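You operate a simulated robot arm through the tools that you are given. There is no shell and no other tool.

Carry out the task below with a simulated two-armed robot. There is one attempt and no reset: what you move stays moved.

TASK
Tune the wire grip till the feed test reads SMOOTH.
Fine: switch on, hold FEED two seconds, hands out of the bay; turn the tall black knob and retest till SMOOTH; welder off, hood shut.

It is judged by the outcome, as a careful person would: the job done as asked, and still so three seconds after it is handed in. It fails if anything else is knocked over, pushed out of place, dropped, spilled or broken.

THE ROBOT
Two 7-joint arms with two-finger grippers on one trunk, on a base that moves. Base frame: it is fixed to the floor where the robot stands at the start and does not move with it; the origin is under the middle of the robot, x ahead of it, y to its left, z up. Units: mm, rad, N and s.
The left shoulder is at the start at [60, 123, 945], the right one opposite. With the tool pointing down near the work surface each hand reaches from about 360 to 800 mm from the robot's upright axis, wherever it stands, measured 20 degrees to its own side. Places, roughly: black roller [2500, -1000, 750]; black spool [2250, -500, 750]; blue spool [-250, -1250, 1000]; brass hand wheel [2300, -1200, 1200]; brass roller [2500, -750, 750]; purple lever [2300, -500, 700]; red bar switch [2300, -300, 900]; sliding hood [2100, -800, 800]; steel roller [2250, -500, 750]; yellow latch [2200, -500, 700]. Payload 1.47 kg a hand.
Tool frame (each hand has its own): the origin (TCP) lies between the finger pads and is the grasp point; the fingertips stand 16 mm ahead of it; z points along the fingers, y is the line along which they close. The gripper opens to 87 mm; its body begins 55 mm behind the TCP.
Orientation is that of the tool frame in the base frame, as a unit quaternion [x, y, z, w]. With the fingers straight down and closing along the base's y, the tool's x points along the base's -x, its y along +y and its z along -z.

THE INTERFACE
- The arms move only by the tool jog_arm. It takes "left_motion", "right_motion" or both (then of equal length, played together; a hand with none holds still); each is a list of rows, each a list of 3 entries, a list of its own where there are three numbers: the closure, from 0 (fully open) to 1 (shut), then the shift along the base's x, y, z in units of 150 mm (1.0 is 150 mm), then the turn, a rotation vector about the base's x, y, z in units of 120 degrees (1.0 is 120 degrees). In form: [[fingers, [tx, ty, tz], [wx, wy, wz]], ...]. A call has 1 to 20 rows; each row is the pose to reach, as a shift and turn from the pose commanded when the call began. A call with a number of a shift or a turn outside -1 to 1 is refused whole. Rows are played at 5 a second. More than 50 mm and 0.15 rad between two rows, or a gripper value outside its range, and nothing of the call is played. A pose out of reach is approached as far as the arm can. The call stops where the force on the tool passes 90 N (or 10 N more than at its start, if that is more) or the arm is blocked; 0.2 s more then pass. Each finger travels about 153 mm/s and halts on what it meets, pressing with about 23 N; the grip force reading is that of the motor and also rises with nothing between the fingers. The clock runs only during rows and for 0.2 s after the last one: add rows that repeat a pose to give the fingers time. It gives the time, the measured TCP pose, the force on the tool (base axes), the opening and the grip force at its end, in the units of the frame above (readings bear some noise), with the torque about the TCP (base axes, N m) and any sound that the robot's microphone picked up, and new pictures: "show" is both (left out), scene, wrist or none (wrist: the cameras of the hands that moved).
- Cameras (640 x 400 px; columns grow to the right, rows downward): "scene" is now at [93.7, 11.2, 1508.8]; the picture's right is [0.10, -0.99, 0.00], its down [-0.66, -0.07, -0.74] and it looks along [0.74, 0.08, -0.67] (base axes); focal length 269 px, centre (320, 200). "left" rides on the left gripper at [73, -12, -90] in its tool frame; the picture's right is [0.16, 0.99, 0.00], its down [-0.72, 0.12, -0.68] and it looks along [-0.67, 0.11, 0.73] (tool axes); focal length 247 px, centre (320, 200). "right" rides on the right gripper at [73, 12, -90] in its tool frame; the picture's right is [-0.16, 0.99, 0.00], its down [-0.72, -0.12, -0.68] and it looks along [-0.67, -0.11, 0.73] (tool axes); focal length 247 px, centre (320, 200). There is no depth. A picture from a camera that has moved, and an enlarged one, comes with that camera's place and axes in the base frame and with its lens.
- move_column(by): moves the trunk up (or, below 0, down) by that many mm; the arms and the scene camera ride with it, the base frame stays. It gives what a move gives, with no picture.
- base_move(legs): drives the robot by 1 to 6 legs, each [ahead, left, turn to the left] in mm, mm and rad, along the robot's own axes; the way and the turn of a leg run together, so that a leg with both is an arc; at most 1500 mm and 3.142 rad a leg. The arms and the cameras ride along, it lands a little off, and it stops where it bumps. It gives what a move gives, and a new picture of the scene camera.
- pan_tilt(pan, tilt): turns the head with the scene camera to pan (to the left, within 2.094 rad either way) and tilt (down, from -0.506 to 1.204), counted from straight ahead of the robot. It gives what a move gives, and a new picture of the scene camera.
- zoom(camera, box): a new picture of the part [left, top, right, bottom] of that camera's present view, enlarged. It takes no simulated time.
- job_done(): hands the job in; it is judged then, once.

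Places have to be worked out from the pictures, the camera data and where the tool is seen. Open the grippers and draw the arms clear of the work before you hand the job in, unless the task says otherwise.

The tools are called after "Request:" as name(argument=value, ...) on one line, values as JSON. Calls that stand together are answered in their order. jog_arm: Moves the arms, as the interface text tells. Its arguments: {"type":"object","properties":{"left_motion":{"type":"array","items":{"type":"array"}},"right_motion":{"type":"array","items":{"type":"array"}},"show":{"type":"string","enum":["both","scene","wrist","none"]}},"required":[]} The other tools are called the same way: move_column (by) moves the trunk up or down; base_move (legs) drives the base; pan_tilt (pan, tilt) turns the head that bears the scene camera; zoom (camera, box) takes an enlarged picture of a part of a camera's view; job_done () hands the job in.

At the start:

```text
time: 0.0
left_tool_pos: [527.8, 234.0, 1079.4]
left_tool_rot: [0.001, 1.0, 0.0, 0.0]
left_ft_force: [0.1, -0.4, 0.6]
left_wrist_torque: [-0.02, -0.03, -0.01]
left_finger_gap: 86.8
left_finger_force: 0.0
right_tool_pos: [425.2, -187.2, 1160.1]
right_tool_rot: [0.0, 1.0, 0.0, 0.0]
right_ft_force: [0.2, 0.0, 0.0]
right_wrist_torque: [0.0, -0.01, -0.03]
right_finger_gap: 87.2
right_finger_force: 0.0
trunk travel left (down, up): [-100.0, 130.0]
robot x, y, heading: [-1.4, -1.6, 0.002]
head pan, tilt (commanded): [0.103, 0.731]
```

scene: 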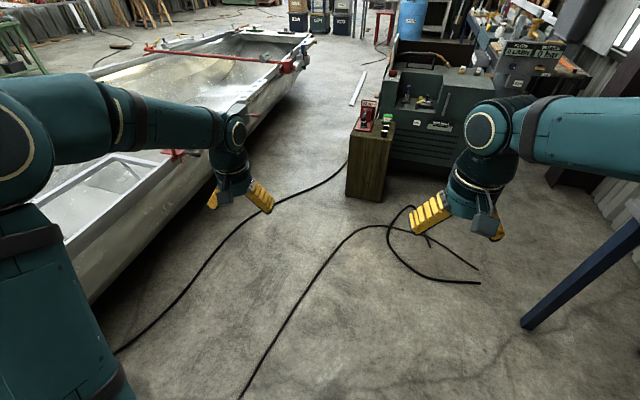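
right: 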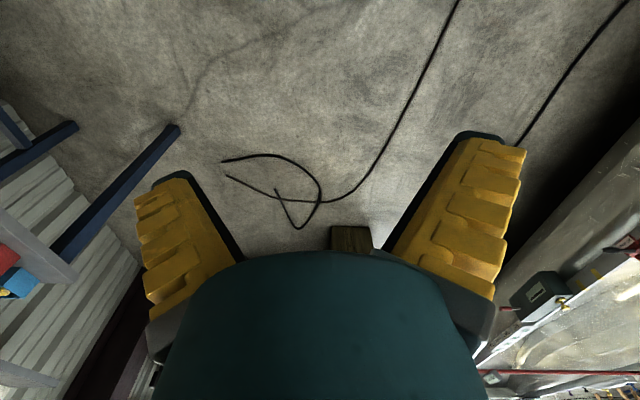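
left: 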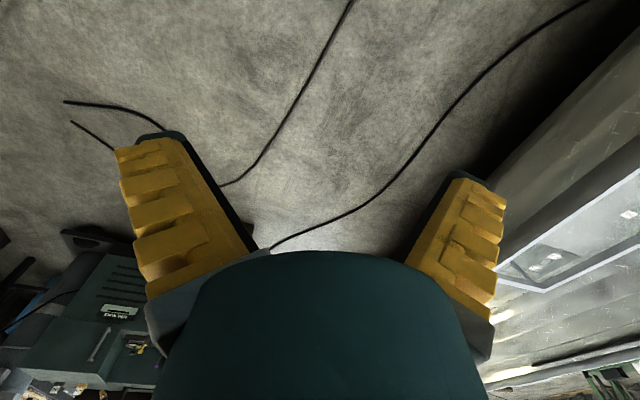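

The welder appears to be the dark-green machine ahead and to the right, at about x 2200, y -700. I'll enlarge that part of the scene view before driving.

Request:
zoom(camera="scene", box=[330, 30, 530, 210])

Request:
zoom(camera="scene", box=[380, 50, 480, 120])

```text
2.22 times, centred on (430, 120) of scene
camera zoom: at [93.7, 11.2, 1508.8], right [0.1, -0.99, 0.0], down [-0.66, -0.07, -0.74], along [0.74, 0.08, -0.67], focal length 599 px, centre (76, 378)
```

zoom: 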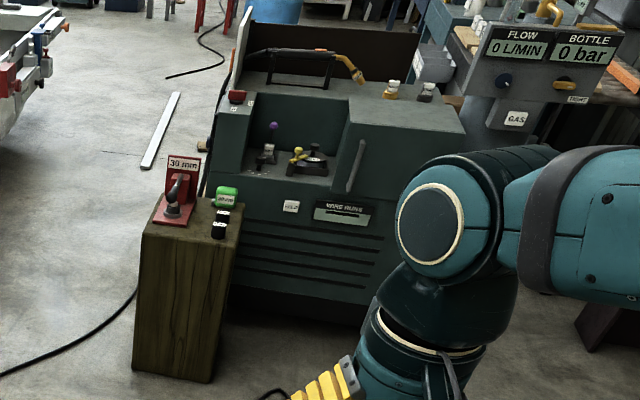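

```text
5.71 times, centred on (430, 85) of scene
camera zoom: at [93.7, 11.2, 1508.8], right [0.1, -0.99, 0.0], down [-0.66, -0.07, -0.74], along [0.74, 0.08, -0.67], focal length 1540 px, centre (-309, 857)
```

zoom: 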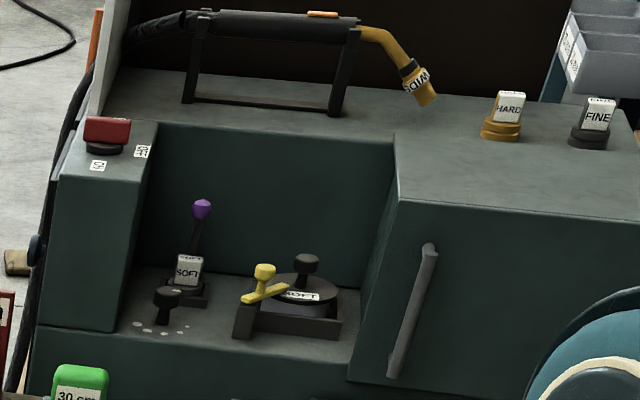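

The bay is open on top, with the tall black knob at its front-left (about [2076, -381, 720]). I'll look closer at the front panel for the FEED button and display.

Request:
zoom(camera="scene", box=[380, 100, 460, 150])

Request:
zoom(camera="scene", box=[340, 90, 420, 140])

Request:
zoom(camera="scene", box=[390, 60, 450, 100])

```text
8.00 times, centred on (420, 125) of scene
camera zoom: at [93.7, 11.2, 1508.8], right [0.1, -0.99, 0.0], down [-0.66, -0.07, -0.74], along [0.74, 0.08, -0.67], focal length 2155 px, centre (-480, 800)
```

zoom: 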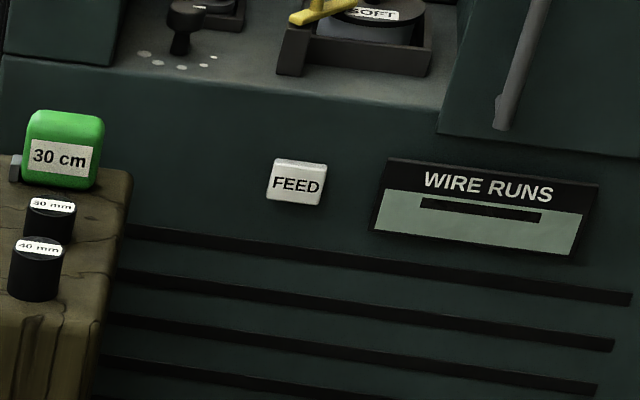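

```text
8.00 times, centred on (380, 115) of scene
camera zoom: at [93.7, 11.2, 1508.8], right [0.1, -0.99, 0.0], down [-0.66, -0.07, -0.74], along [0.74, 0.08, -0.67], focal length 2155 px, centre (-160, 880)
```

zoom: 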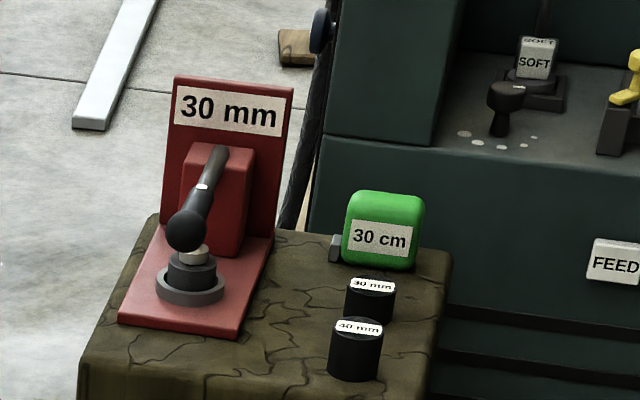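

```text
10.00 times, centred on (420, 80) of scene
camera zoom: at [93.7, 11.2, 1508.8], right [0.1, -0.99, 0.0], down [-0.66, -0.07, -0.74], along [0.74, 0.08, -0.67], focal length 2694 px, centre (-680, 1400)
```

zoom: 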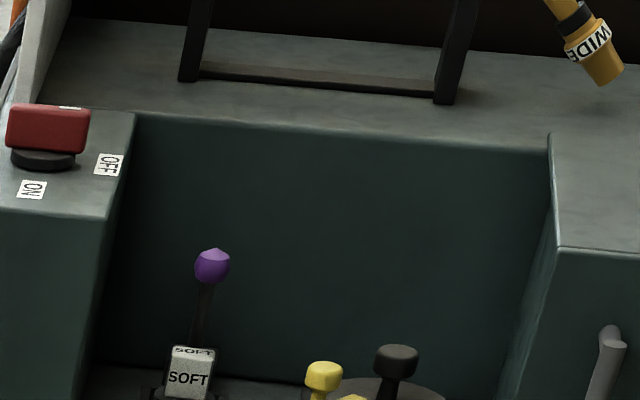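

The front panel shows the white FEED button (about [2000, -496, 604]) and the "WIRE RUNS" display. The red switch points to OFF, with ON toward the front. The floor between is clear apart from flat cables, so I'll drive part of the way and look again.

Request:
base_move(legs=[[500, -300, 0], [500, -300, 0]])

```text
time: 6.2
left_tool_pos: [1524.9, -371.3, 1078.9]
left_tool_rot: [0.004, 1.0, 0.0, 0.0]
left_ft_force: [-0.4, -0.6, 0.0]
left_wrist_torque: [-0.02, 0.01, 0.01]
left_finger_gap: 87.2
left_finger_force: 0.0
right_tool_pos: [1417.9, -791.1, 1158.0]
right_tool_rot: [0.003, 1.0, 0.0, 0.0]
right_ft_force: [-0.6, -0.7, -0.1]
right_wrist_torque: [-0.06, 0.01, -0.03]
right_finger_gap: 86.8
right_finger_force: 0.0
trunk travel left (down, up): [-100.0, 130.0]
robot x, y, heading: [992.0, -604.0, -0.006]
head pan, tilt (commanded): [0.103, 0.731]
camera scene: at [1088.2, -592.9, 1508.8], right [0.1, -1.0, 0.0], down [-0.67, -0.06, -0.74], along [0.74, 0.07, -0.67], focal length 269 px, centre (320, 200)
```

scene: 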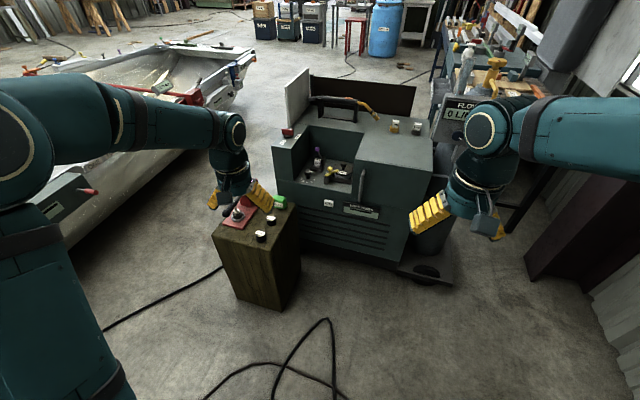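

Closer now; I'll zoom in on the welder from here to triangulate the parts.

Request:
zoom(camera="scene", box=[265, 120, 385, 220])

Request:
zoom(camera="scene", box=[290, 60, 450, 290])

```text
4.00 times, centred on (325, 170) of scene
camera zoom: at [1088.2, -592.9, 1508.8], right [0.1, -1.0, 0.0], down [-0.67, -0.06, -0.74], along [0.74, 0.07, -0.67], focal length 1078 px, centre (300, 320)
```

zoom: 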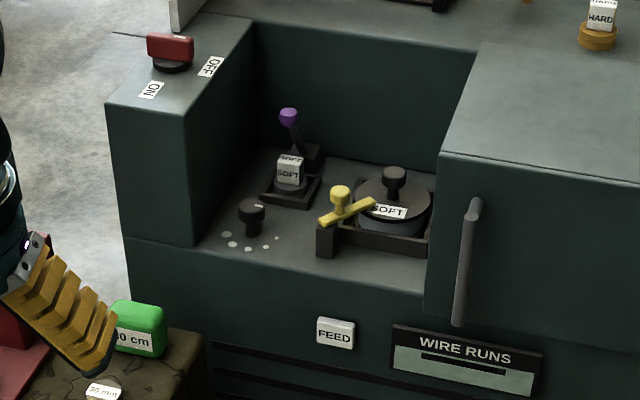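

```text
1.74 times, centred on (370, 175) of scene
camera zoom: at [1088.2, -592.9, 1508.8], right [0.1, -1.0, 0.0], down [-0.67, -0.06, -0.74], along [0.74, 0.07, -0.67], focal length 469 px, centre (233, 244)
```

zoom: 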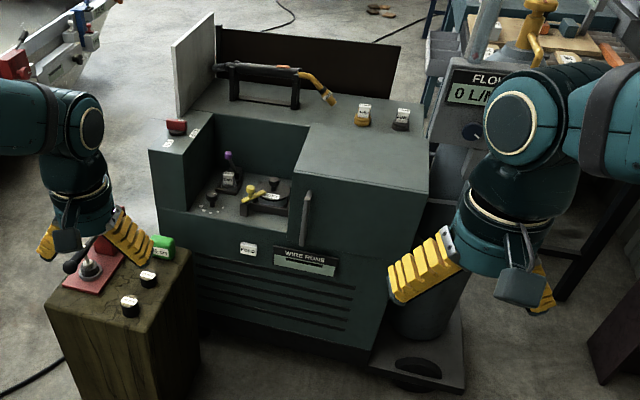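

From two views I place the knob top at about [2234, -416, 674], the switch at [2290, -312, 866] and FEED at [2126, -537, 555]. The hood handle is a vertical bar near [2110, -695, 600–790], and the stand's front is at x≈1800 for y>-305. Next I'll drive ahead about 400 mm, staying clear of the stand.

Request:
base_move(legs=[[400, -10, 0]])

```text
time: 8.7
left_tool_pos: [1918.6, -378.4, 1077.3]
left_tool_rot: [0.0, 1.0, 0.0, 0.0]
left_ft_force: [0.8, 0.3, 0.7]
left_wrist_torque: [-0.01, -0.04, 0.01]
left_finger_gap: 87.0
left_finger_force: 0.1
right_tool_pos: [1815.8, -802.1, 1159.5]
right_tool_rot: [0.0, 1.0, 0.0, 0.0]
right_ft_force: [1.6, -0.4, 0.0]
right_wrist_torque: [0.0, -0.01, 0.04]
right_finger_gap: 87.2
right_finger_force: 0.0
trunk travel left (down, up): [-100.0, 130.0]
robot x, y, heading: [1389.7, -611.4, -0.001]
head pan, tilt (commanded): [0.103, 0.731]
camera scene: at [1484.2, -603.4, 1508.8], right [0.1, -0.99, 0.0], down [-0.66, -0.07, -0.74], along [0.74, 0.08, -0.67], focal length 269 px, centre (320, 200)
```

scene: 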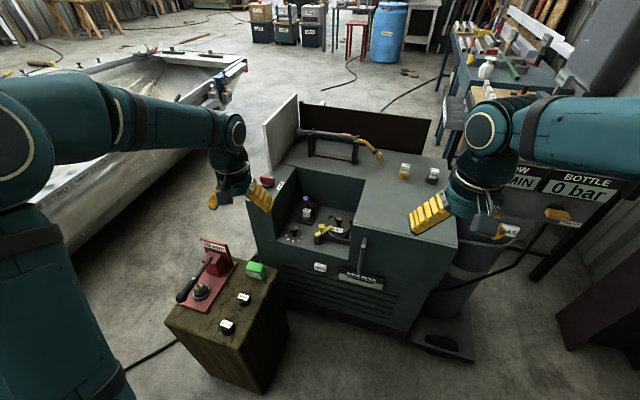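

Before the last bit I want to see how far my base sticks out relative to the stand. I'll tilt the head down to check.

Request:
pan_tilt(pan=0.2, tilt=1.2)

```text
time: 9.6
left_tool_pos: [1917.3, -380.2, 1078.9]
left_tool_rot: [0.0, 1.0, 0.0, 0.0]
left_ft_force: [-0.5, -0.5, 0.1]
left_wrist_torque: [-0.02, 0.0, 0.01]
left_finger_gap: 86.9
left_finger_force: 0.2
right_tool_pos: [1813.7, -802.4, 1160.1]
right_tool_rot: [0.0, 1.0, 0.0, 0.0]
right_ft_force: [0.4, -0.4, 0.0]
right_wrist_torque: [0.04, 0.0, -0.01]
right_finger_gap: 86.9
right_finger_force: 0.2
trunk travel left (down, up): [-100.0, 130.0]
robot x, y, heading: [1387.9, -615.9, -0.002]
head pan, tilt (commanded): [0.201, 1.201]
camera scene: at [1455.1, -600.8, 1475.5], right [0.2, -0.98, 0.0], down [-0.91, -0.19, -0.36], along [0.36, 0.07, -0.93], focal length 269 px, centre (320, 200)
```

scene: 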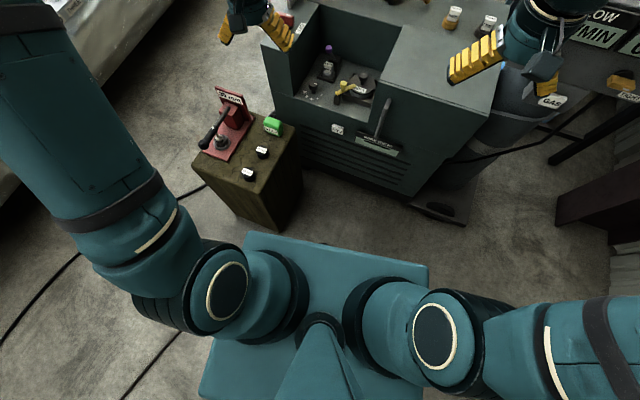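

The teal plate ahead of my trunk may be the base, and I need its size. I'll zoom on its edges to work it out.

Request:
zoom(camera="scene", box=[190, 140, 450, 400])

Request:
pan_tilt(pan=1.0, tilt=1.2)

```text
1.54 times, centred on (320, 270) of scene
camera zoom: at [1455.1, -600.8, 1475.5], right [0.2, -0.98, 0.0], down [-0.91, -0.19, -0.36], along [0.36, 0.07, -0.93], focal length 414 px, centre (320, 92)
```

zoom: 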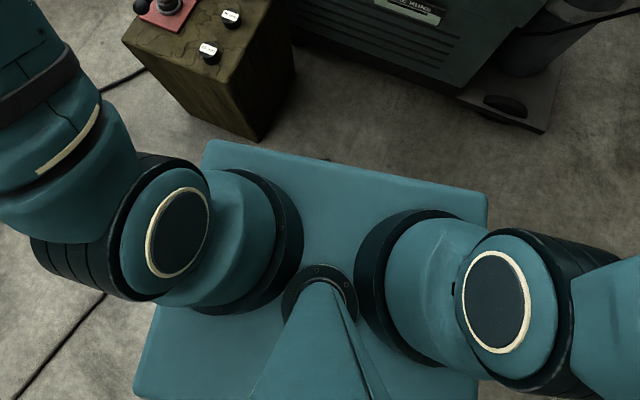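

```text
time: 10.7
left_tool_pos: [1918.4, -380.4, 1079.3]
left_tool_rot: [0.0, 1.0, 0.0, 0.0]
left_ft_force: [0.1, -0.2, 0.5]
left_wrist_torque: [0.01, -0.02, 0.01]
left_finger_gap: 86.9
left_finger_force: 0.0
right_tool_pos: [1815.0, -800.9, 1160.1]
right_tool_rot: [0.0, 1.0, 0.0, 0.0]
right_ft_force: [0.1, 0.1, -0.3]
right_wrist_torque: [0.02, 0.01, -0.02]
right_finger_gap: 86.9
right_finger_force: 0.0
trunk travel left (down, up): [-100.0, 130.0]
robot x, y, heading: [1389.7, -610.6, 0.001]
head pan, tilt (commanded): [1.0, 1.201]
camera scene: at [1430.4, -564.9, 1475.5], right [0.84, -0.54, 0.0], down [-0.5, -0.78, -0.36], along [0.2, 0.3, -0.93], focal length 269 px, centre (320, 200)
```

scene: 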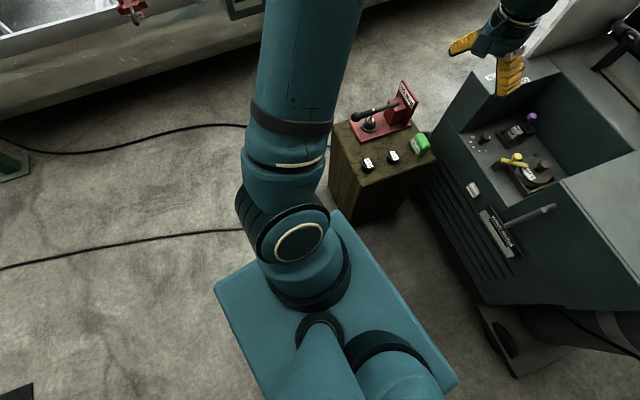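

The teal plate turns out to be the trunk top (z≈900), so it hides the wheeled base. I'll turn the left hand about the vertical so its wrist camera looks back at the base and the stand corner.

Request:
jog_arm(left_motion=[[0, [0, 0, 0], [0, 0, -0.07]], [0, [0, 0, 0], [0, 0, -0.14]], [0, [0, 0, 0], [0, 0, -0.21]], [0, [0, 0, 0], [0, 0, -0.28]], [0, [0, 0, 0], [0, 0, -0.35]], [0, [0, 0, 0], [0, 0, -0.42]], [0, [0, 0, 0], [0, 0, -0.49]], [0, [0, 0, 0], [0, 0, -0.56]], [0, [0, 0, 0], [0, 0, -0.63]], [0, [0, 0, 0], [0, 0, -0.7]], [0, [0, 0, 0], [0, 0, -0.77]], [0, [0, 0, 0], [0, 0, -0.84]], [0, [0, 0, 0], [0, 0, -0.91]], [0, [0, 0, 0], [0, 0, -0.98]]], show="wrist")

```text
time: 13.7
left_tool_pos: [1917.6, -379.1, 1077.3]
left_tool_rot: [0.857, 0.516, 0.0, -0.001]
left_ft_force: [-0.3, -0.2, 0.8]
left_wrist_torque: [-0.01, 0.01, -0.02]
left_finger_gap: 86.9
left_finger_force: 0.0
right_tool_pos: [1814.7, -801.8, 1160.1]
right_tool_rot: [0.0, 1.0, 0.0, 0.0]
right_ft_force: [0.6, -0.1, -0.8]
right_wrist_torque: [-0.01, 0.0, 0.0]
right_finger_gap: 87.0
right_finger_force: 0.1
trunk travel left (down, up): [-100.0, 130.0]
robot x, y, heading: [1386.9, -616.9, -0.002]
head pan, tilt (commanded): [1.0, 1.201]
camera left: at [1941.2, -310.5, 1166.5], right [0.95, -0.32, 0.0], down [-0.23, -0.69, 0.68], along [-0.22, -0.64, -0.73], focal length 247 px, centre (320, 200)
```

left: 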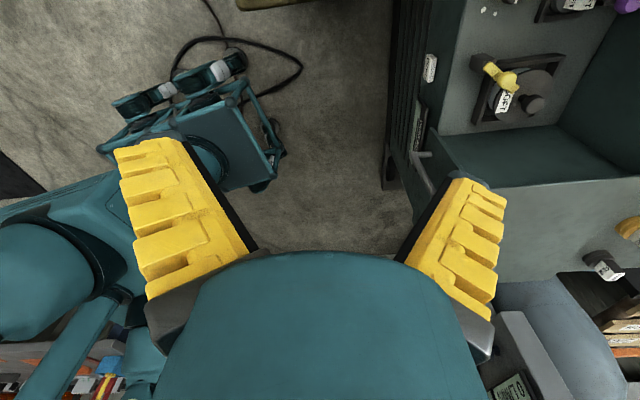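

The wrist camera shows the wheeled base in the upper left of the picture. I'll zoom to measure its front-left wheel and its right side.

Request:
zoom(camera="left", box=[80, 0, 340, 200])

```text
2.00 times, centred on (210, 100) of left
camera zoom: at [1941.2, -310.5, 1166.5], right [0.95, -0.32, 0.0], down [-0.23, -0.69, 0.68], along [-0.22, -0.64, -0.73], focal length 494 px, centre (540, 400)
```

zoom: 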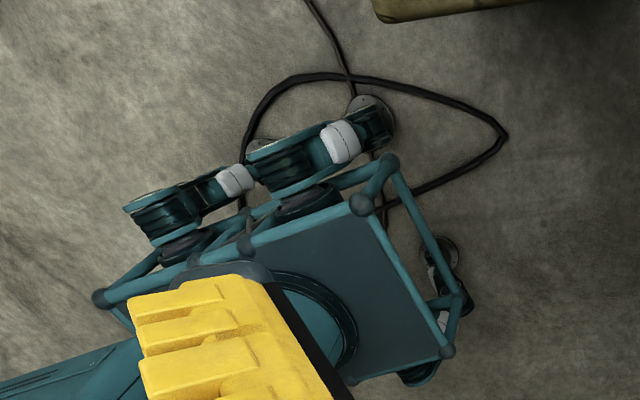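

The base footprint is small (about 190 mm to the front and 240 mm to the sides), so there is room to go closer. I'll drive ahead to about x=1600, which puts the switch within about 760 mm of the axis.

Request:
base_move(legs=[[212, -8, 0]])

Request:
pan_tilt(pan=0.2, tilt=0.85)

```text
time: 15.4
left_tool_pos: [2130.0, -388.0, 1076.5]
left_tool_rot: [0.855, 0.518, 0.0, 0.0]
left_ft_force: [0.2, 0.0, -0.2]
left_wrist_torque: [0.04, 0.01, 0.02]
left_finger_gap: 86.9
left_finger_force: 0.2
right_tool_pos: [2028.7, -809.4, 1159.6]
right_tool_rot: [0.0, 1.0, 0.0, 0.0]
right_ft_force: [-0.2, 0.0, -0.2]
right_wrist_torque: [0.02, 0.01, 0.01]
right_finger_gap: 86.8
right_finger_force: 0.1
trunk travel left (down, up): [-100.0, 130.0]
robot x, y, heading: [1601.7, -621.1, -0.001]
head pan, tilt (commanded): [1.0, 1.201]
camera scene: at [1644.1, -573.0, 1475.5], right [0.84, -0.54, 0.0], down [-0.5, -0.78, -0.36], along [0.2, 0.3, -0.93], focal length 269 px, centre (320, 200)
```

scene: 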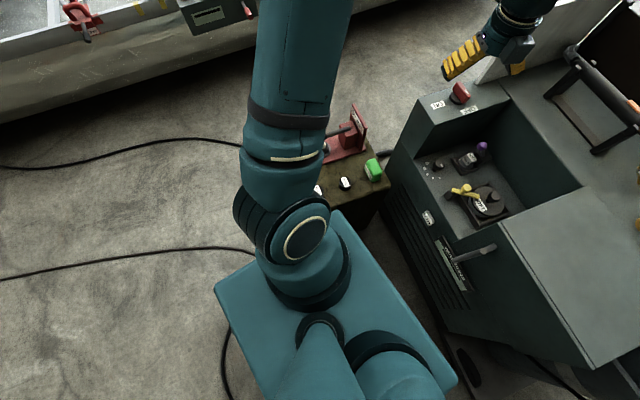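

```text
time: 16.5
left_tool_pos: [2129.6, -387.2, 1077.8]
left_tool_rot: [0.855, 0.518, 0.0, 0.0]
left_ft_force: [0.2, -0.7, -1.2]
left_wrist_torque: [-0.01, -0.02, 0.0]
left_finger_gap: 87.0
left_finger_force: 0.1
right_tool_pos: [2027.5, -809.4, 1161.1]
right_tool_rot: [0.0, 1.0, 0.0, 0.0]
right_ft_force: [0.0, 0.4, 0.1]
right_wrist_torque: [0.02, 0.03, 0.02]
right_finger_gap: 87.2
right_finger_force: 0.1
trunk travel left (down, up): [-100.0, 130.0]
robot x, y, heading: [1603.5, -624.2, -0.0]
head pan, tilt (commanded): [0.201, 0.85]
camera scene: at [1689.2, -604.4, 1499.2], right [0.2, -0.98, 0.0], down [-0.74, -0.15, -0.66], along [0.65, 0.13, -0.75], focal length 269 px, centre (320, 200)
```

scene: 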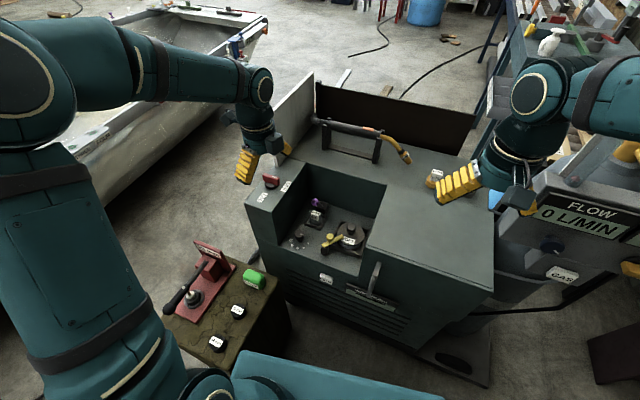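

Good vantage point over the bay. I'll zoom on the bay, the switch and the display.

Request:
zoom(camera="scene", box=[240, 160, 400, 310])

Request:
zoom(camera="scene", box=[255, 165, 335, 255])

Request:
zoom(camera="scene", box=[305, 255, 415, 325])

```text
2.67 times, centred on (320, 235) of scene
camera zoom: at [1689.2, -604.4, 1499.2], right [0.2, -0.98, 0.0], down [-0.74, -0.15, -0.66], along [0.65, 0.13, -0.75], focal length 718 px, centre (320, 107)
```

zoom: 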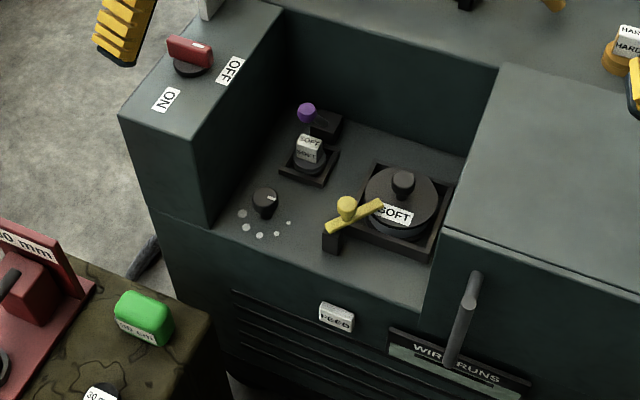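

```text
4.44 times, centred on (295, 210) of scene
camera zoom: at [1689.2, -604.4, 1499.2], right [0.2, -0.98, 0.0], down [-0.74, -0.15, -0.66], along [0.65, 0.13, -0.75], focal length 1197 px, centre (431, 156)
```

zoom: 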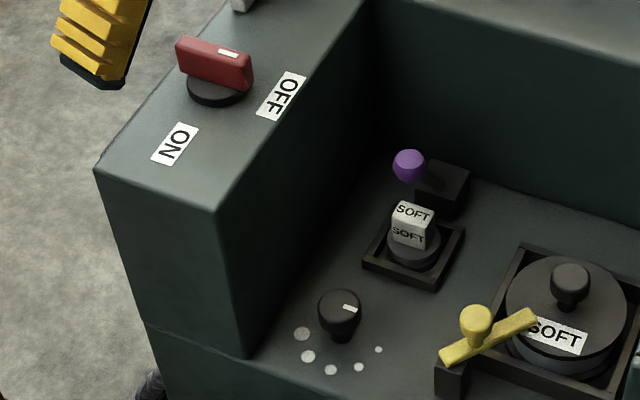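

```text
5.71 times, centred on (360, 290) of scene
camera zoom: at [1689.2, -604.4, 1499.2], right [0.2, -0.98, 0.0], down [-0.74, -0.15, -0.66], along [0.65, 0.13, -0.75], focal length 1540 px, centre (91, -314)
```

zoom: 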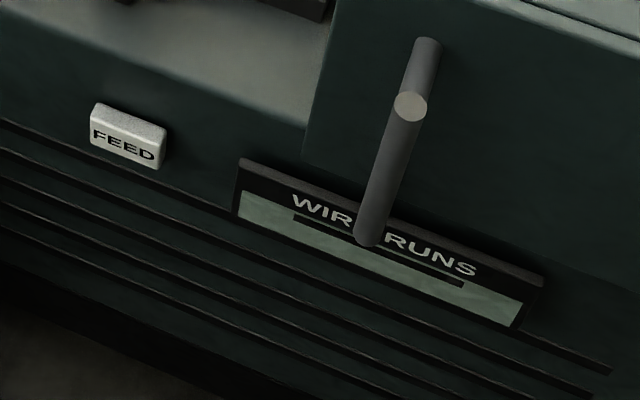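

The knob is at about [2220, -419, top z 680], and its white mark points right at the smallest of five dots. Those dots grow clockwise around the front to the left, at 45° each. The switch bar is at about [2300, -311, 862], pointing at OFF, so ON is a clockwise turn. I'll turn the left hand back and bring it above the switch.

Request:
jog_arm(left_motion=[[0, [0.057, 0.036, -0.021], [0, 0, 0.07]], [0, [0.114, 0.073, -0.043], [0, 0, 0.14]], [0, [0.171, 0.109, -0.064], [0, 0, 0.21]], [0, [0.229, 0.146, -0.086], [0, 0, 0.28]], [0, [0.286, 0.182, -0.107], [0, 0, 0.35]], [0, [0.343, 0.219, -0.129], [0, 0, 0.42]], [0, [0.4, 0.255, -0.15], [0, 0, 0.49]], [0, [0.457, 0.291, -0.171], [0, 0, 0.56]], [0, [0.514, 0.328, -0.193], [0, 0, 0.63]], [0, [0.571, 0.364, -0.214], [0, 0, 0.7]], [0, [0.629, 0.401, -0.236], [0, 0, 0.77]], [0, [0.686, 0.437, -0.257], [0, 0, 0.84]], [0, [0.743, 0.474, -0.279], [0, 0, 0.91]], [0, [0.8, 0.51, -0.3], [0, 0, 0.98]]], show="both")

```text
time: 19.5
left_tool_pos: [2251.0, -310.2, 1032.7]
left_tool_rot: [-0.001, 1.0, -0.001, 0.0]
left_ft_force: [-0.2, 0.5, -0.2]
left_wrist_torque: [-0.05, -0.03, 0.01]
left_finger_gap: 87.1
left_finger_force: 0.0
right_tool_pos: [2028.6, -810.0, 1159.7]
right_tool_rot: [0.0, 1.0, 0.0, 0.0]
right_ft_force: [1.1, 0.2, 0.4]
right_wrist_torque: [-0.01, 0.02, 0.0]
right_finger_gap: 86.9
right_finger_force: 0.1
trunk travel left (down, up): [-100.0, 130.0]
robot x, y, heading: [1600.0, -620.3, -0.002]
head pan, tilt (commanded): [0.201, 0.85]
camera scene: at [1689.6, -604.4, 1499.2], right [0.2, -0.98, 0.0], down [-0.74, -0.15, -0.66], along [0.65, 0.13, -0.75], focal length 269 px, centre (320, 200)
camera left: at [2177.7, -323.1, 1120.9], right [-0.16, 0.99, 0.0], down [0.72, 0.12, 0.68], along [0.67, 0.11, -0.73], focal length 247 px, centre (320, 200)
```

scene: 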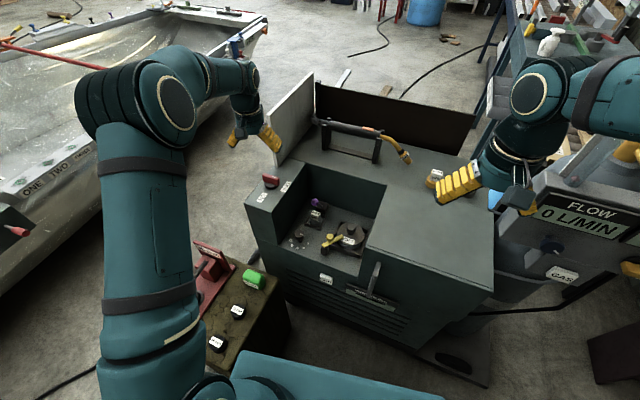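
left: 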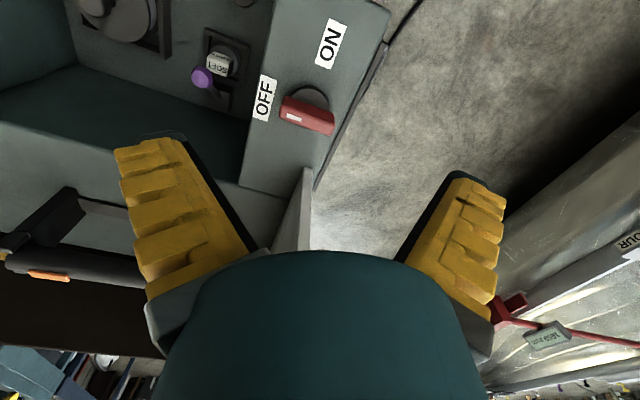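

The wrist view shows the switch bar clearly, with its white mark toward OFF. I'll zoom in to measure its centre and angle.

Request:
zoom(camera="left", box=[240, 10, 380, 150])

```text
2.86 times, centred on (310, 80) of left
camera zoom: at [2177.7, -323.1, 1120.9], right [-0.16, 0.99, 0.0], down [0.72, 0.12, 0.68], along [0.67, 0.11, -0.73], focal length 706 px, centre (349, 543)
```

zoom: 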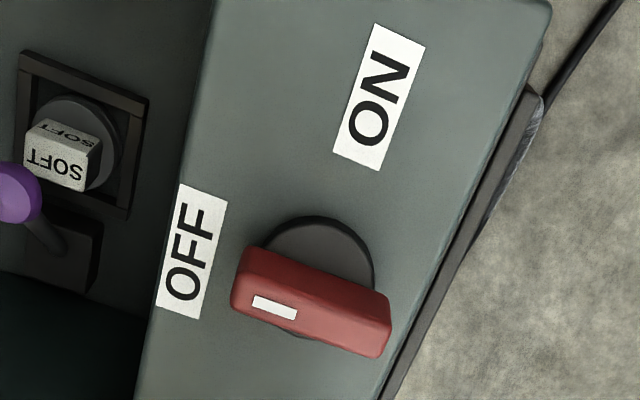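

The switch axis is at about [2299, -318] and the bar lies about 9° off the y axis, 60 mm long with its top at z≈862. I'll rotate the left hand +81° so the fingers close across the bar, and come to about 950 above it.

Request:
jog_arm(left_motion=[[0, [0.032, -0.005, -0.055], [0, 0, 0.0675]], [0, [0.064, -0.011, -0.11], [0, 0, 0.135]], [0, [0.096, -0.016, -0.165], [0, 0, 0.2025]], [0, [0.128, -0.021, -0.22], [0, 0, 0.27]], [0, [0.16, -0.027, -0.275], [0, 0, 0.3375]], [0, [0.192, -0.032, -0.33], [0, 0, 0.405]], [0, [0.224, -0.037, -0.385], [0, 0, 0.4725]], [0, [0.256, -0.042, -0.44], [0, 0, 0.54]], [0, [0.288, -0.048, -0.495], [0, 0, 0.6075]], [0, [0.32, -0.053, -0.55], [0, 0, 0.675]], [0, [0.32, -0.053, -0.55], [0, 0, 0.675]]], show="both")

```text
time: 21.9
left_tool_pos: [2298.5, -318.9, 950.7]
left_tool_rot: [-0.65, 0.76, 0.001, 0.0]
left_ft_force: [0.7, 0.1, -0.1]
left_wrist_torque: [0.03, 0.06, -0.01]
left_finger_gap: 87.2
left_finger_force: 0.1
right_tool_pos: [2028.1, -809.4, 1159.7]
right_tool_rot: [0.0, 1.0, 0.0, 0.0]
right_ft_force: [-0.3, -0.3, 0.1]
right_wrist_torque: [-0.01, 0.03, 0.02]
right_finger_gap: 87.3
right_finger_force: 0.0
trunk travel left (down, up): [-100.0, 130.0]
robot x, y, heading: [1603.7, -624.7, -0.003]
head pan, tilt (commanded): [0.201, 0.85]
camera scene: at [1689.1, -604.5, 1499.2], right [0.2, -0.98, 0.0], down [-0.74, -0.15, -0.66], along [0.65, 0.13, -0.75], focal length 269 px, centre (320, 200)
camera left: at [2297.6, -394.4, 1040.0], right [-1.0, 0.0, 0.0], down [0.0, 0.73, 0.68], along [0.0, 0.68, -0.73], focal length 247 px, centre (320, 200)
```

scene: 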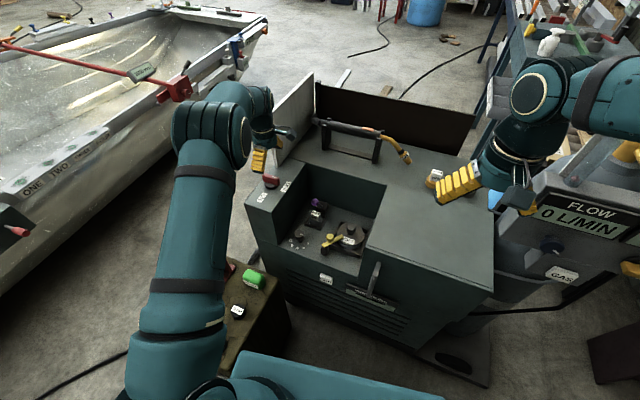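
left: 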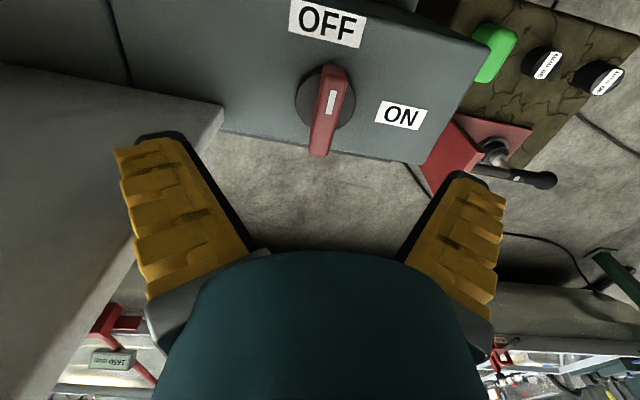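

The bar is slightly toward the robot from the finger centre. I'll zoom to fix the bar's x position and angle.

Request:
zoom(camera="left", box=[260, 40, 400, 170])

```text
3.08 times, centred on (330, 105) of left
camera zoom: at [2297.6, -394.4, 1040.0], right [-1.0, 0.0, 0.0], down [0.0, 0.73, 0.68], along [0.0, 0.68, -0.73], focal length 760 px, centre (289, 492)
```

zoom: 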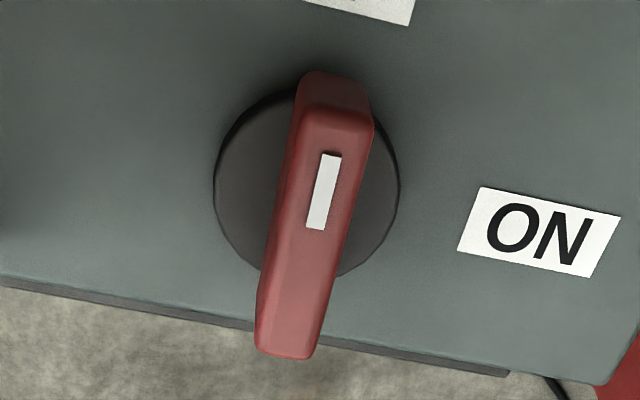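

The welder is yawed about -11° in my frame, which matches the bar angle of -101°. The switch axis is at about [2293, -316]. I'll correct the xy, trim the yaw by -2.4° and lower to TCP z≈852 around the bar.

Request:
jog_arm(left_motion=[[0, [-0.037, 0.018, -0.15], [0, 0, -0.02]], [0, [-0.037, 0.018, -0.35], [0, 0, -0.02]], [0, [-0.037, 0.018, -0.5], [0, 0, -0.02]], [0, [-0.037, 0.018, -0.6], [0, 0, -0.02]], [0, [-0.037, 0.018, -0.655], [0, 0, -0.02]], [0, [-0.037, 0.018, -0.655], [0, 0, -0.02]]], show="both")

```text
time: 23.3
left_tool_pos: [2291.8, -316.4, 851.9]
left_tool_rot: [-0.633, 0.774, 0.0, 0.0]
left_ft_force: [-0.3, 0.7, -0.1]
left_wrist_torque: [0.02, 0.0, 0.02]
left_finger_gap: 86.8
left_finger_force: 0.2
right_tool_pos: [2027.0, -810.2, 1159.8]
right_tool_rot: [0.0, 1.0, 0.0, 0.0]
right_ft_force: [-0.1, -0.1, 0.2]
right_wrist_torque: [0.02, 0.03, -0.01]
right_finger_gap: 86.9
right_finger_force: 0.0
trunk travel left (down, up): [-100.0, 130.0]
robot x, y, heading: [1605.4, -622.9, 0.005]
head pan, tilt (commanded): [0.201, 0.85]
camera scene: at [1689.2, -604.5, 1499.2], right [0.2, -0.98, 0.0], down [-0.74, -0.15, -0.66], along [0.65, 0.13, -0.75], focal length 269 px, centre (320, 200)
camera left: at [2289.3, -391.5, 940.9], right [-1.0, 0.04, 0.0], down [0.03, 0.73, 0.68], along [0.03, 0.68, -0.73], focal length 247 px, centre (320, 200)
```

scene: 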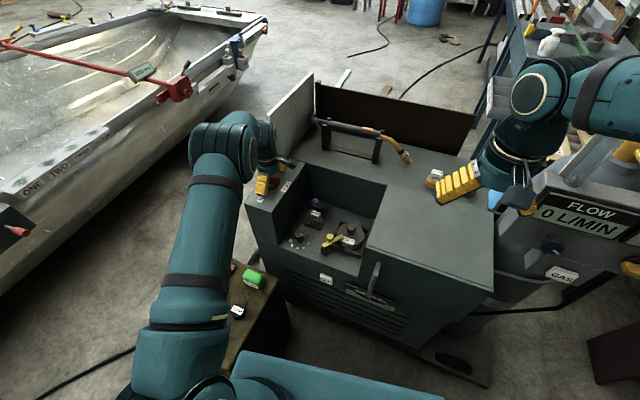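
left: 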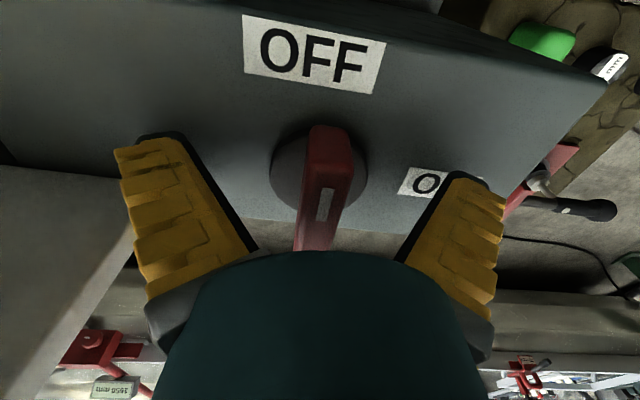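

The fingers straddle the bar with no contact. I'll close on it now.

Request:
jog_arm(left_motion=[[0.5, [0, 0, 0], [0, 0, 0]], [1, [0, 0, 0], [0, 0, 0]], [1, [0, 0, 0], [0, 0, 0]], [1, [0, 0, 0], [0, 0, 0]]], show="wrist")

```text
time: 24.3
left_tool_pos: [2293.3, -316.5, 855.2]
left_tool_rot: [-0.633, 0.774, -0.002, 0.004]
left_ft_force: [8.3, 3.6, 26.0]
left_wrist_torque: [0.08, 0.18, -0.07]
left_finger_gap: 33.0
left_finger_force: 30.1
right_tool_pos: [2027.4, -810.4, 1160.8]
right_tool_rot: [0.0, 1.0, 0.001, 0.001]
right_ft_force: [-0.2, -0.6, -0.3]
right_wrist_torque: [0.0, 0.01, 0.02]
right_finger_gap: 86.9
right_finger_force: 0.0
trunk travel left (down, up): [-100.0, 130.0]
robot x, y, heading: [1602.5, -621.6, -0.003]
head pan, tilt (commanded): [0.201, 0.85]
camera left: at [2289.7, -391.8, 944.4], right [-1.0, 0.04, -0.01], down [0.02, 0.73, 0.68], along [0.03, 0.68, -0.73], focal length 247 px, centre (320, 200)
```

left: 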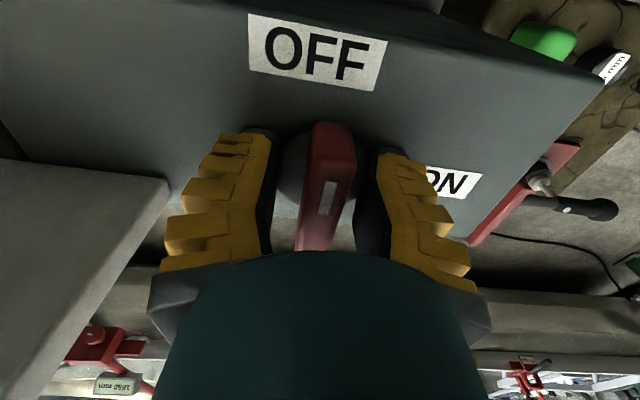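

The fingers stopped at 33 mm with a 26 N upward force, so the tips are probably wedging on the round disc below the bar. I'll open a bit, rise about 10 mm and close again.

Request:
jog_arm(left_motion=[[0.3, [0, 0, 0], [0, 0, 0]], [0.3, [0, 0, 0.04], [0, 0, 0]], [0.3, [0, 0, 0.075], [0, 0, 0]], [1, [0, 0, 0.075], [0, 0, 0]], [1, [0, 0, 0.075], [0, 0, 0]], [1, [0, 0, 0.075], [0, 0, 0]]], show="wrist")

```text
time: 25.7
left_tool_pos: [2292.7, -315.8, 865.6]
left_tool_rot: [-0.634, 0.773, -0.001, 0.002]
left_ft_force: [3.6, 0.3, 16.1]
left_wrist_torque: [0.07, -0.15, 0.0]
left_finger_gap: 10.9
left_finger_force: 29.9
right_tool_pos: [2026.6, -810.3, 1159.7]
right_tool_rot: [0.0, 1.0, 0.0, 0.002]
right_ft_force: [-0.4, -1.0, 0.6]
right_wrist_torque: [0.0, 0.04, 0.0]
right_finger_gap: 87.0
right_finger_force: 0.1
trunk travel left (down, up): [-100.0, 130.0]
robot x, y, heading: [1600.5, -623.4, -0.003]
head pan, tilt (commanded): [0.201, 0.85]
camera left: at [2289.4, -391.9, 953.9], right [-1.0, 0.04, 0.0], down [0.03, 0.73, 0.68], along [0.03, 0.68, -0.73], focal length 247 px, centre (320, 200)
```

left: 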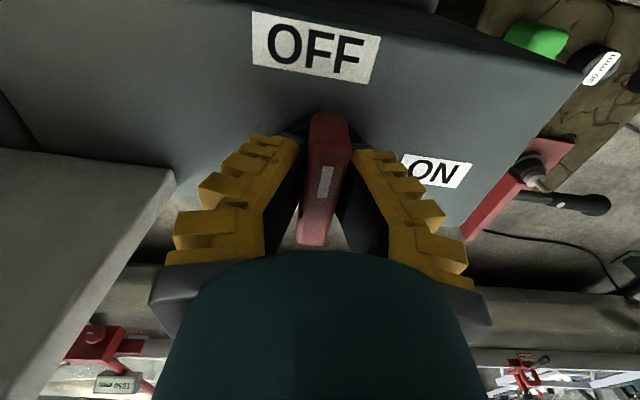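

The fingers now hold the bar (gap 11 mm, 30 N). I'll turn it clockwise 30° first and check.

Request:
jog_arm(left_motion=[[1, [0, 0, 0], [0, 0, -0.0625]], [1, [0, 0, 0], [0, 0, -0.125]], [1, [0, 0, 0], [0, 0, -0.1875]], [1, [0, 0, 0], [0, 0, -0.25]]], show="both")

```text
time: 26.7
left_tool_pos: [2292.6, -316.4, 865.1]
left_tool_rot: [-0.411, 0.912, 0.0, 0.002]
left_ft_force: [10.0, 4.2, 23.5]
left_wrist_torque: [-0.44, 0.17, -0.01]
left_finger_gap: 11.2
left_finger_force: 29.4
right_tool_pos: [2027.6, -809.9, 1160.5]
right_tool_rot: [0.0, 1.0, 0.0, 0.001]
right_ft_force: [0.8, -0.3, -0.2]
right_wrist_torque: [0.03, 0.06, -0.03]
right_finger_gap: 86.9
right_finger_force: 0.1
trunk travel left (down, up): [-100.0, 130.0]
robot x, y, heading: [1605.3, -623.5, 0.0]
head pan, tilt (commanded): [0.201, 0.85]
camera scene: at [1688.1, -605.0, 1499.4], right [0.2, -0.98, 0.0], down [-0.74, -0.15, -0.66], along [0.65, 0.13, -0.75], focal length 269 px, centre (320, 200)
camera left: at [2252.8, -380.4, 953.4], right [-0.84, 0.54, 0.0], down [0.39, 0.62, 0.68], along [0.37, 0.58, -0.73], focal length 247 px, centre (320, 200)
```

scene: 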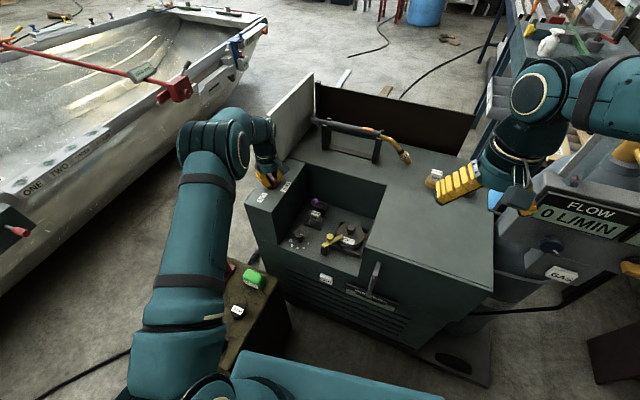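
left: 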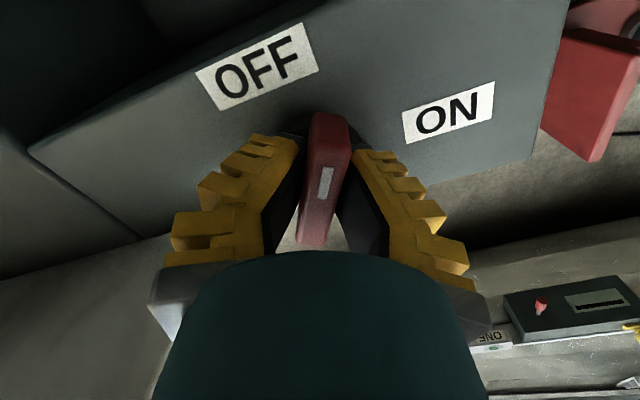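

The bar turns with the hand. I'll continue the remaining 60° to ON.

Request:
jog_arm(left_motion=[[1, [0, 0, 0], [0, 0, -0.0625]], [1, [0, 0, 0], [0, 0, -0.125]], [1, [0, 0, 0], [0, 0, -0.1875]], [1, [0, 0, 0], [0, 0, -0.25]], [1, [0, 0, 0], [0, 0, -0.3125]], [1, [0, 0, 0], [0, 0, -0.375]], [1, [0, 0, 0], [0, 0, -0.4375]], [1, [0, 0, 0], [0, 0, -0.5]], [1, [0, 0, 0], [0, 0, -0.5]]], show="both")

```text
time: 28.7
left_tool_pos: [2292.6, -316.5, 866.4]
left_tool_rot: [0.1, 0.995, 0.001, 0.002]
left_ft_force: [10.7, 3.5, 23.4]
left_wrist_torque: [-0.16, -0.17, 0.01]
left_finger_gap: 11.3
left_finger_force: 30.5
right_tool_pos: [2026.7, -811.1, 1160.0]
right_tool_rot: [0.0, 1.0, 0.0, 0.001]
right_ft_force: [0.4, 1.1, 1.0]
right_wrist_torque: [0.02, 0.0, -0.03]
right_finger_gap: 87.0
right_finger_force: 0.0
trunk travel left (down, up): [-100.0, 130.0]
robot x, y, heading: [1603.2, -620.7, 0.006]
head pan, tilt (commanded): [0.201, 0.85]
camera scene: at [1688.1, -605.2, 1499.3], right [0.2, -0.98, 0.0], down [-0.74, -0.15, -0.66], along [0.65, 0.13, -0.75], focal length 269 px, centre (320, 200)
camera left: at [2218.8, -314.8, 953.3], right [0.04, 1.0, 0.0], down [0.73, -0.03, 0.68], along [0.68, -0.03, -0.73], focal length 247 px, centre (320, 200)
```

scene: 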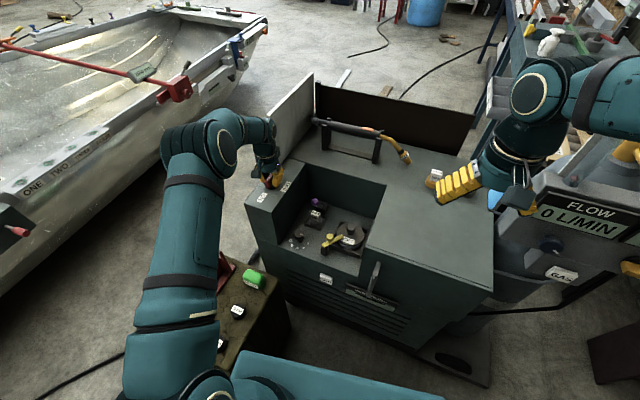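
left: 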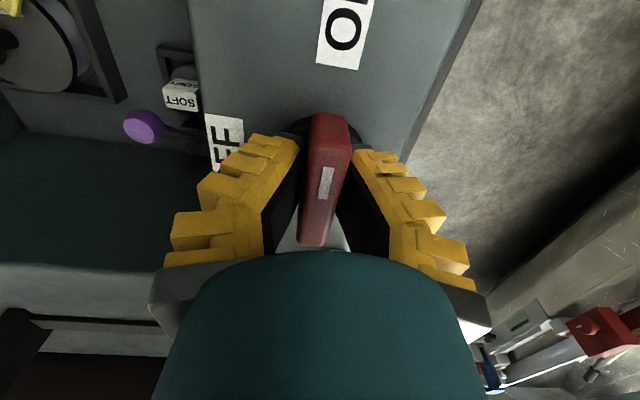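

The bar now points at ON (168.5°). I'll check whether the display has come on.

Request:
zoom(camera="scene", box=[305, 255, 415, 325])

Request:
zoom(camera="scene", box=[235, 140, 345, 240])

```text
5.71 times, centred on (360, 290) of scene
camera zoom: at [1688.1, -605.2, 1499.3], right [0.2, -0.98, 0.0], down [-0.74, -0.15, -0.66], along [0.65, 0.13, -0.75], focal length 1540 px, centre (91, -314)
```

zoom: 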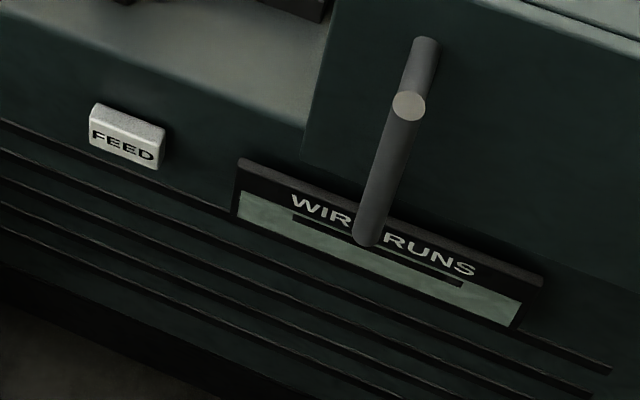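

```text
4.00 times, centred on (290, 190) of scene
camera zoom: at [1688.1, -605.2, 1499.3], right [0.2, -0.98, 0.0], down [-0.74, -0.15, -0.66], along [0.65, 0.13, -0.75], focal length 1078 px, centre (440, 240)
```

zoom: 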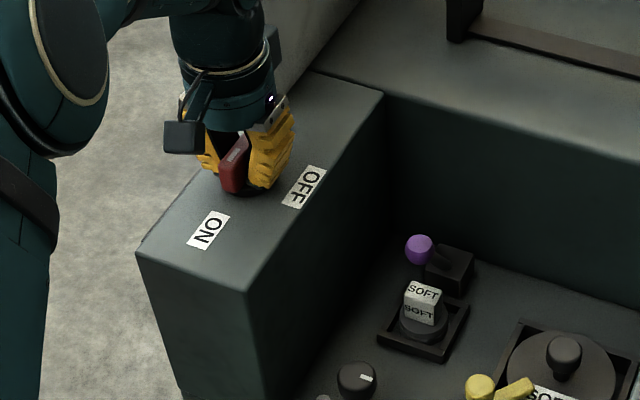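

The bar points at ON. I'll open the fingers and lift straight off, then check that the switch stays there.

Request:
jog_arm(left_motion=[[0.4, [0, 0, 0], [0, 0, 0]], [0.4, [0, 0, 0], [0, 0, 0]], [0.4, [0, 0, 0.15], [0, 0, 0]], [0.3, [0, 0, 0.4], [0, 0, 0]], [0.3, [0, 0, 0.7], [0, 0, 0]], [0.3, [0, 0, 1.0], [0, 0, 0]]], show="both")

```text
time: 30.1
left_tool_pos: [2290.6, -316.7, 1012.1]
left_tool_rot: [0.099, 0.995, -0.001, 0.0]
left_ft_force: [-0.4, 0.9, 0.2]
left_wrist_torque: [0.0, -0.03, -0.01]
left_finger_gap: 65.3
left_finger_force: 3.1
right_tool_pos: [2027.0, -809.4, 1159.8]
right_tool_rot: [0.0, 1.0, 0.0, 0.0]
right_ft_force: [-0.5, 0.0, 0.1]
right_wrist_torque: [-0.01, 0.01, 0.03]
right_finger_gap: 87.0
right_finger_force: 0.0
trunk travel left (down, up): [-100.0, 130.0]
robot x, y, heading: [1604.3, -623.1, -0.001]
head pan, tilt (commanded): [0.201, 0.85]
camera scene: at [1688.6, -604.8, 1499.3], right [0.2, -0.98, 0.0], down [-0.74, -0.15, -0.66], along [0.65, 0.13, -0.75], focal length 269 px, centre (320, 200)
camera left: at [2217.2, -314.8, 1101.5], right [0.04, 1.0, 0.0], down [0.73, -0.03, 0.68], along [0.68, -0.03, -0.73], focal length 247 px, centre (320, 200)
```

scene: 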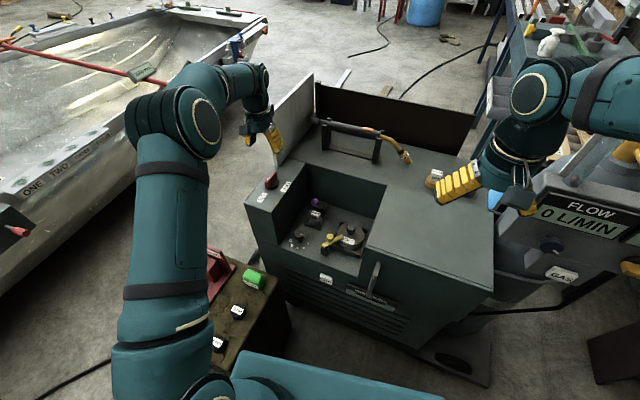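
left: 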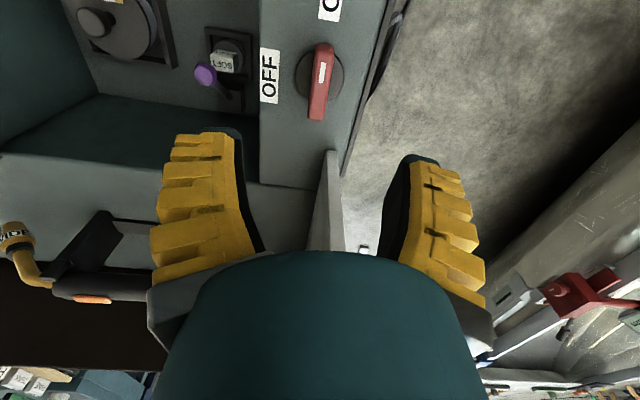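

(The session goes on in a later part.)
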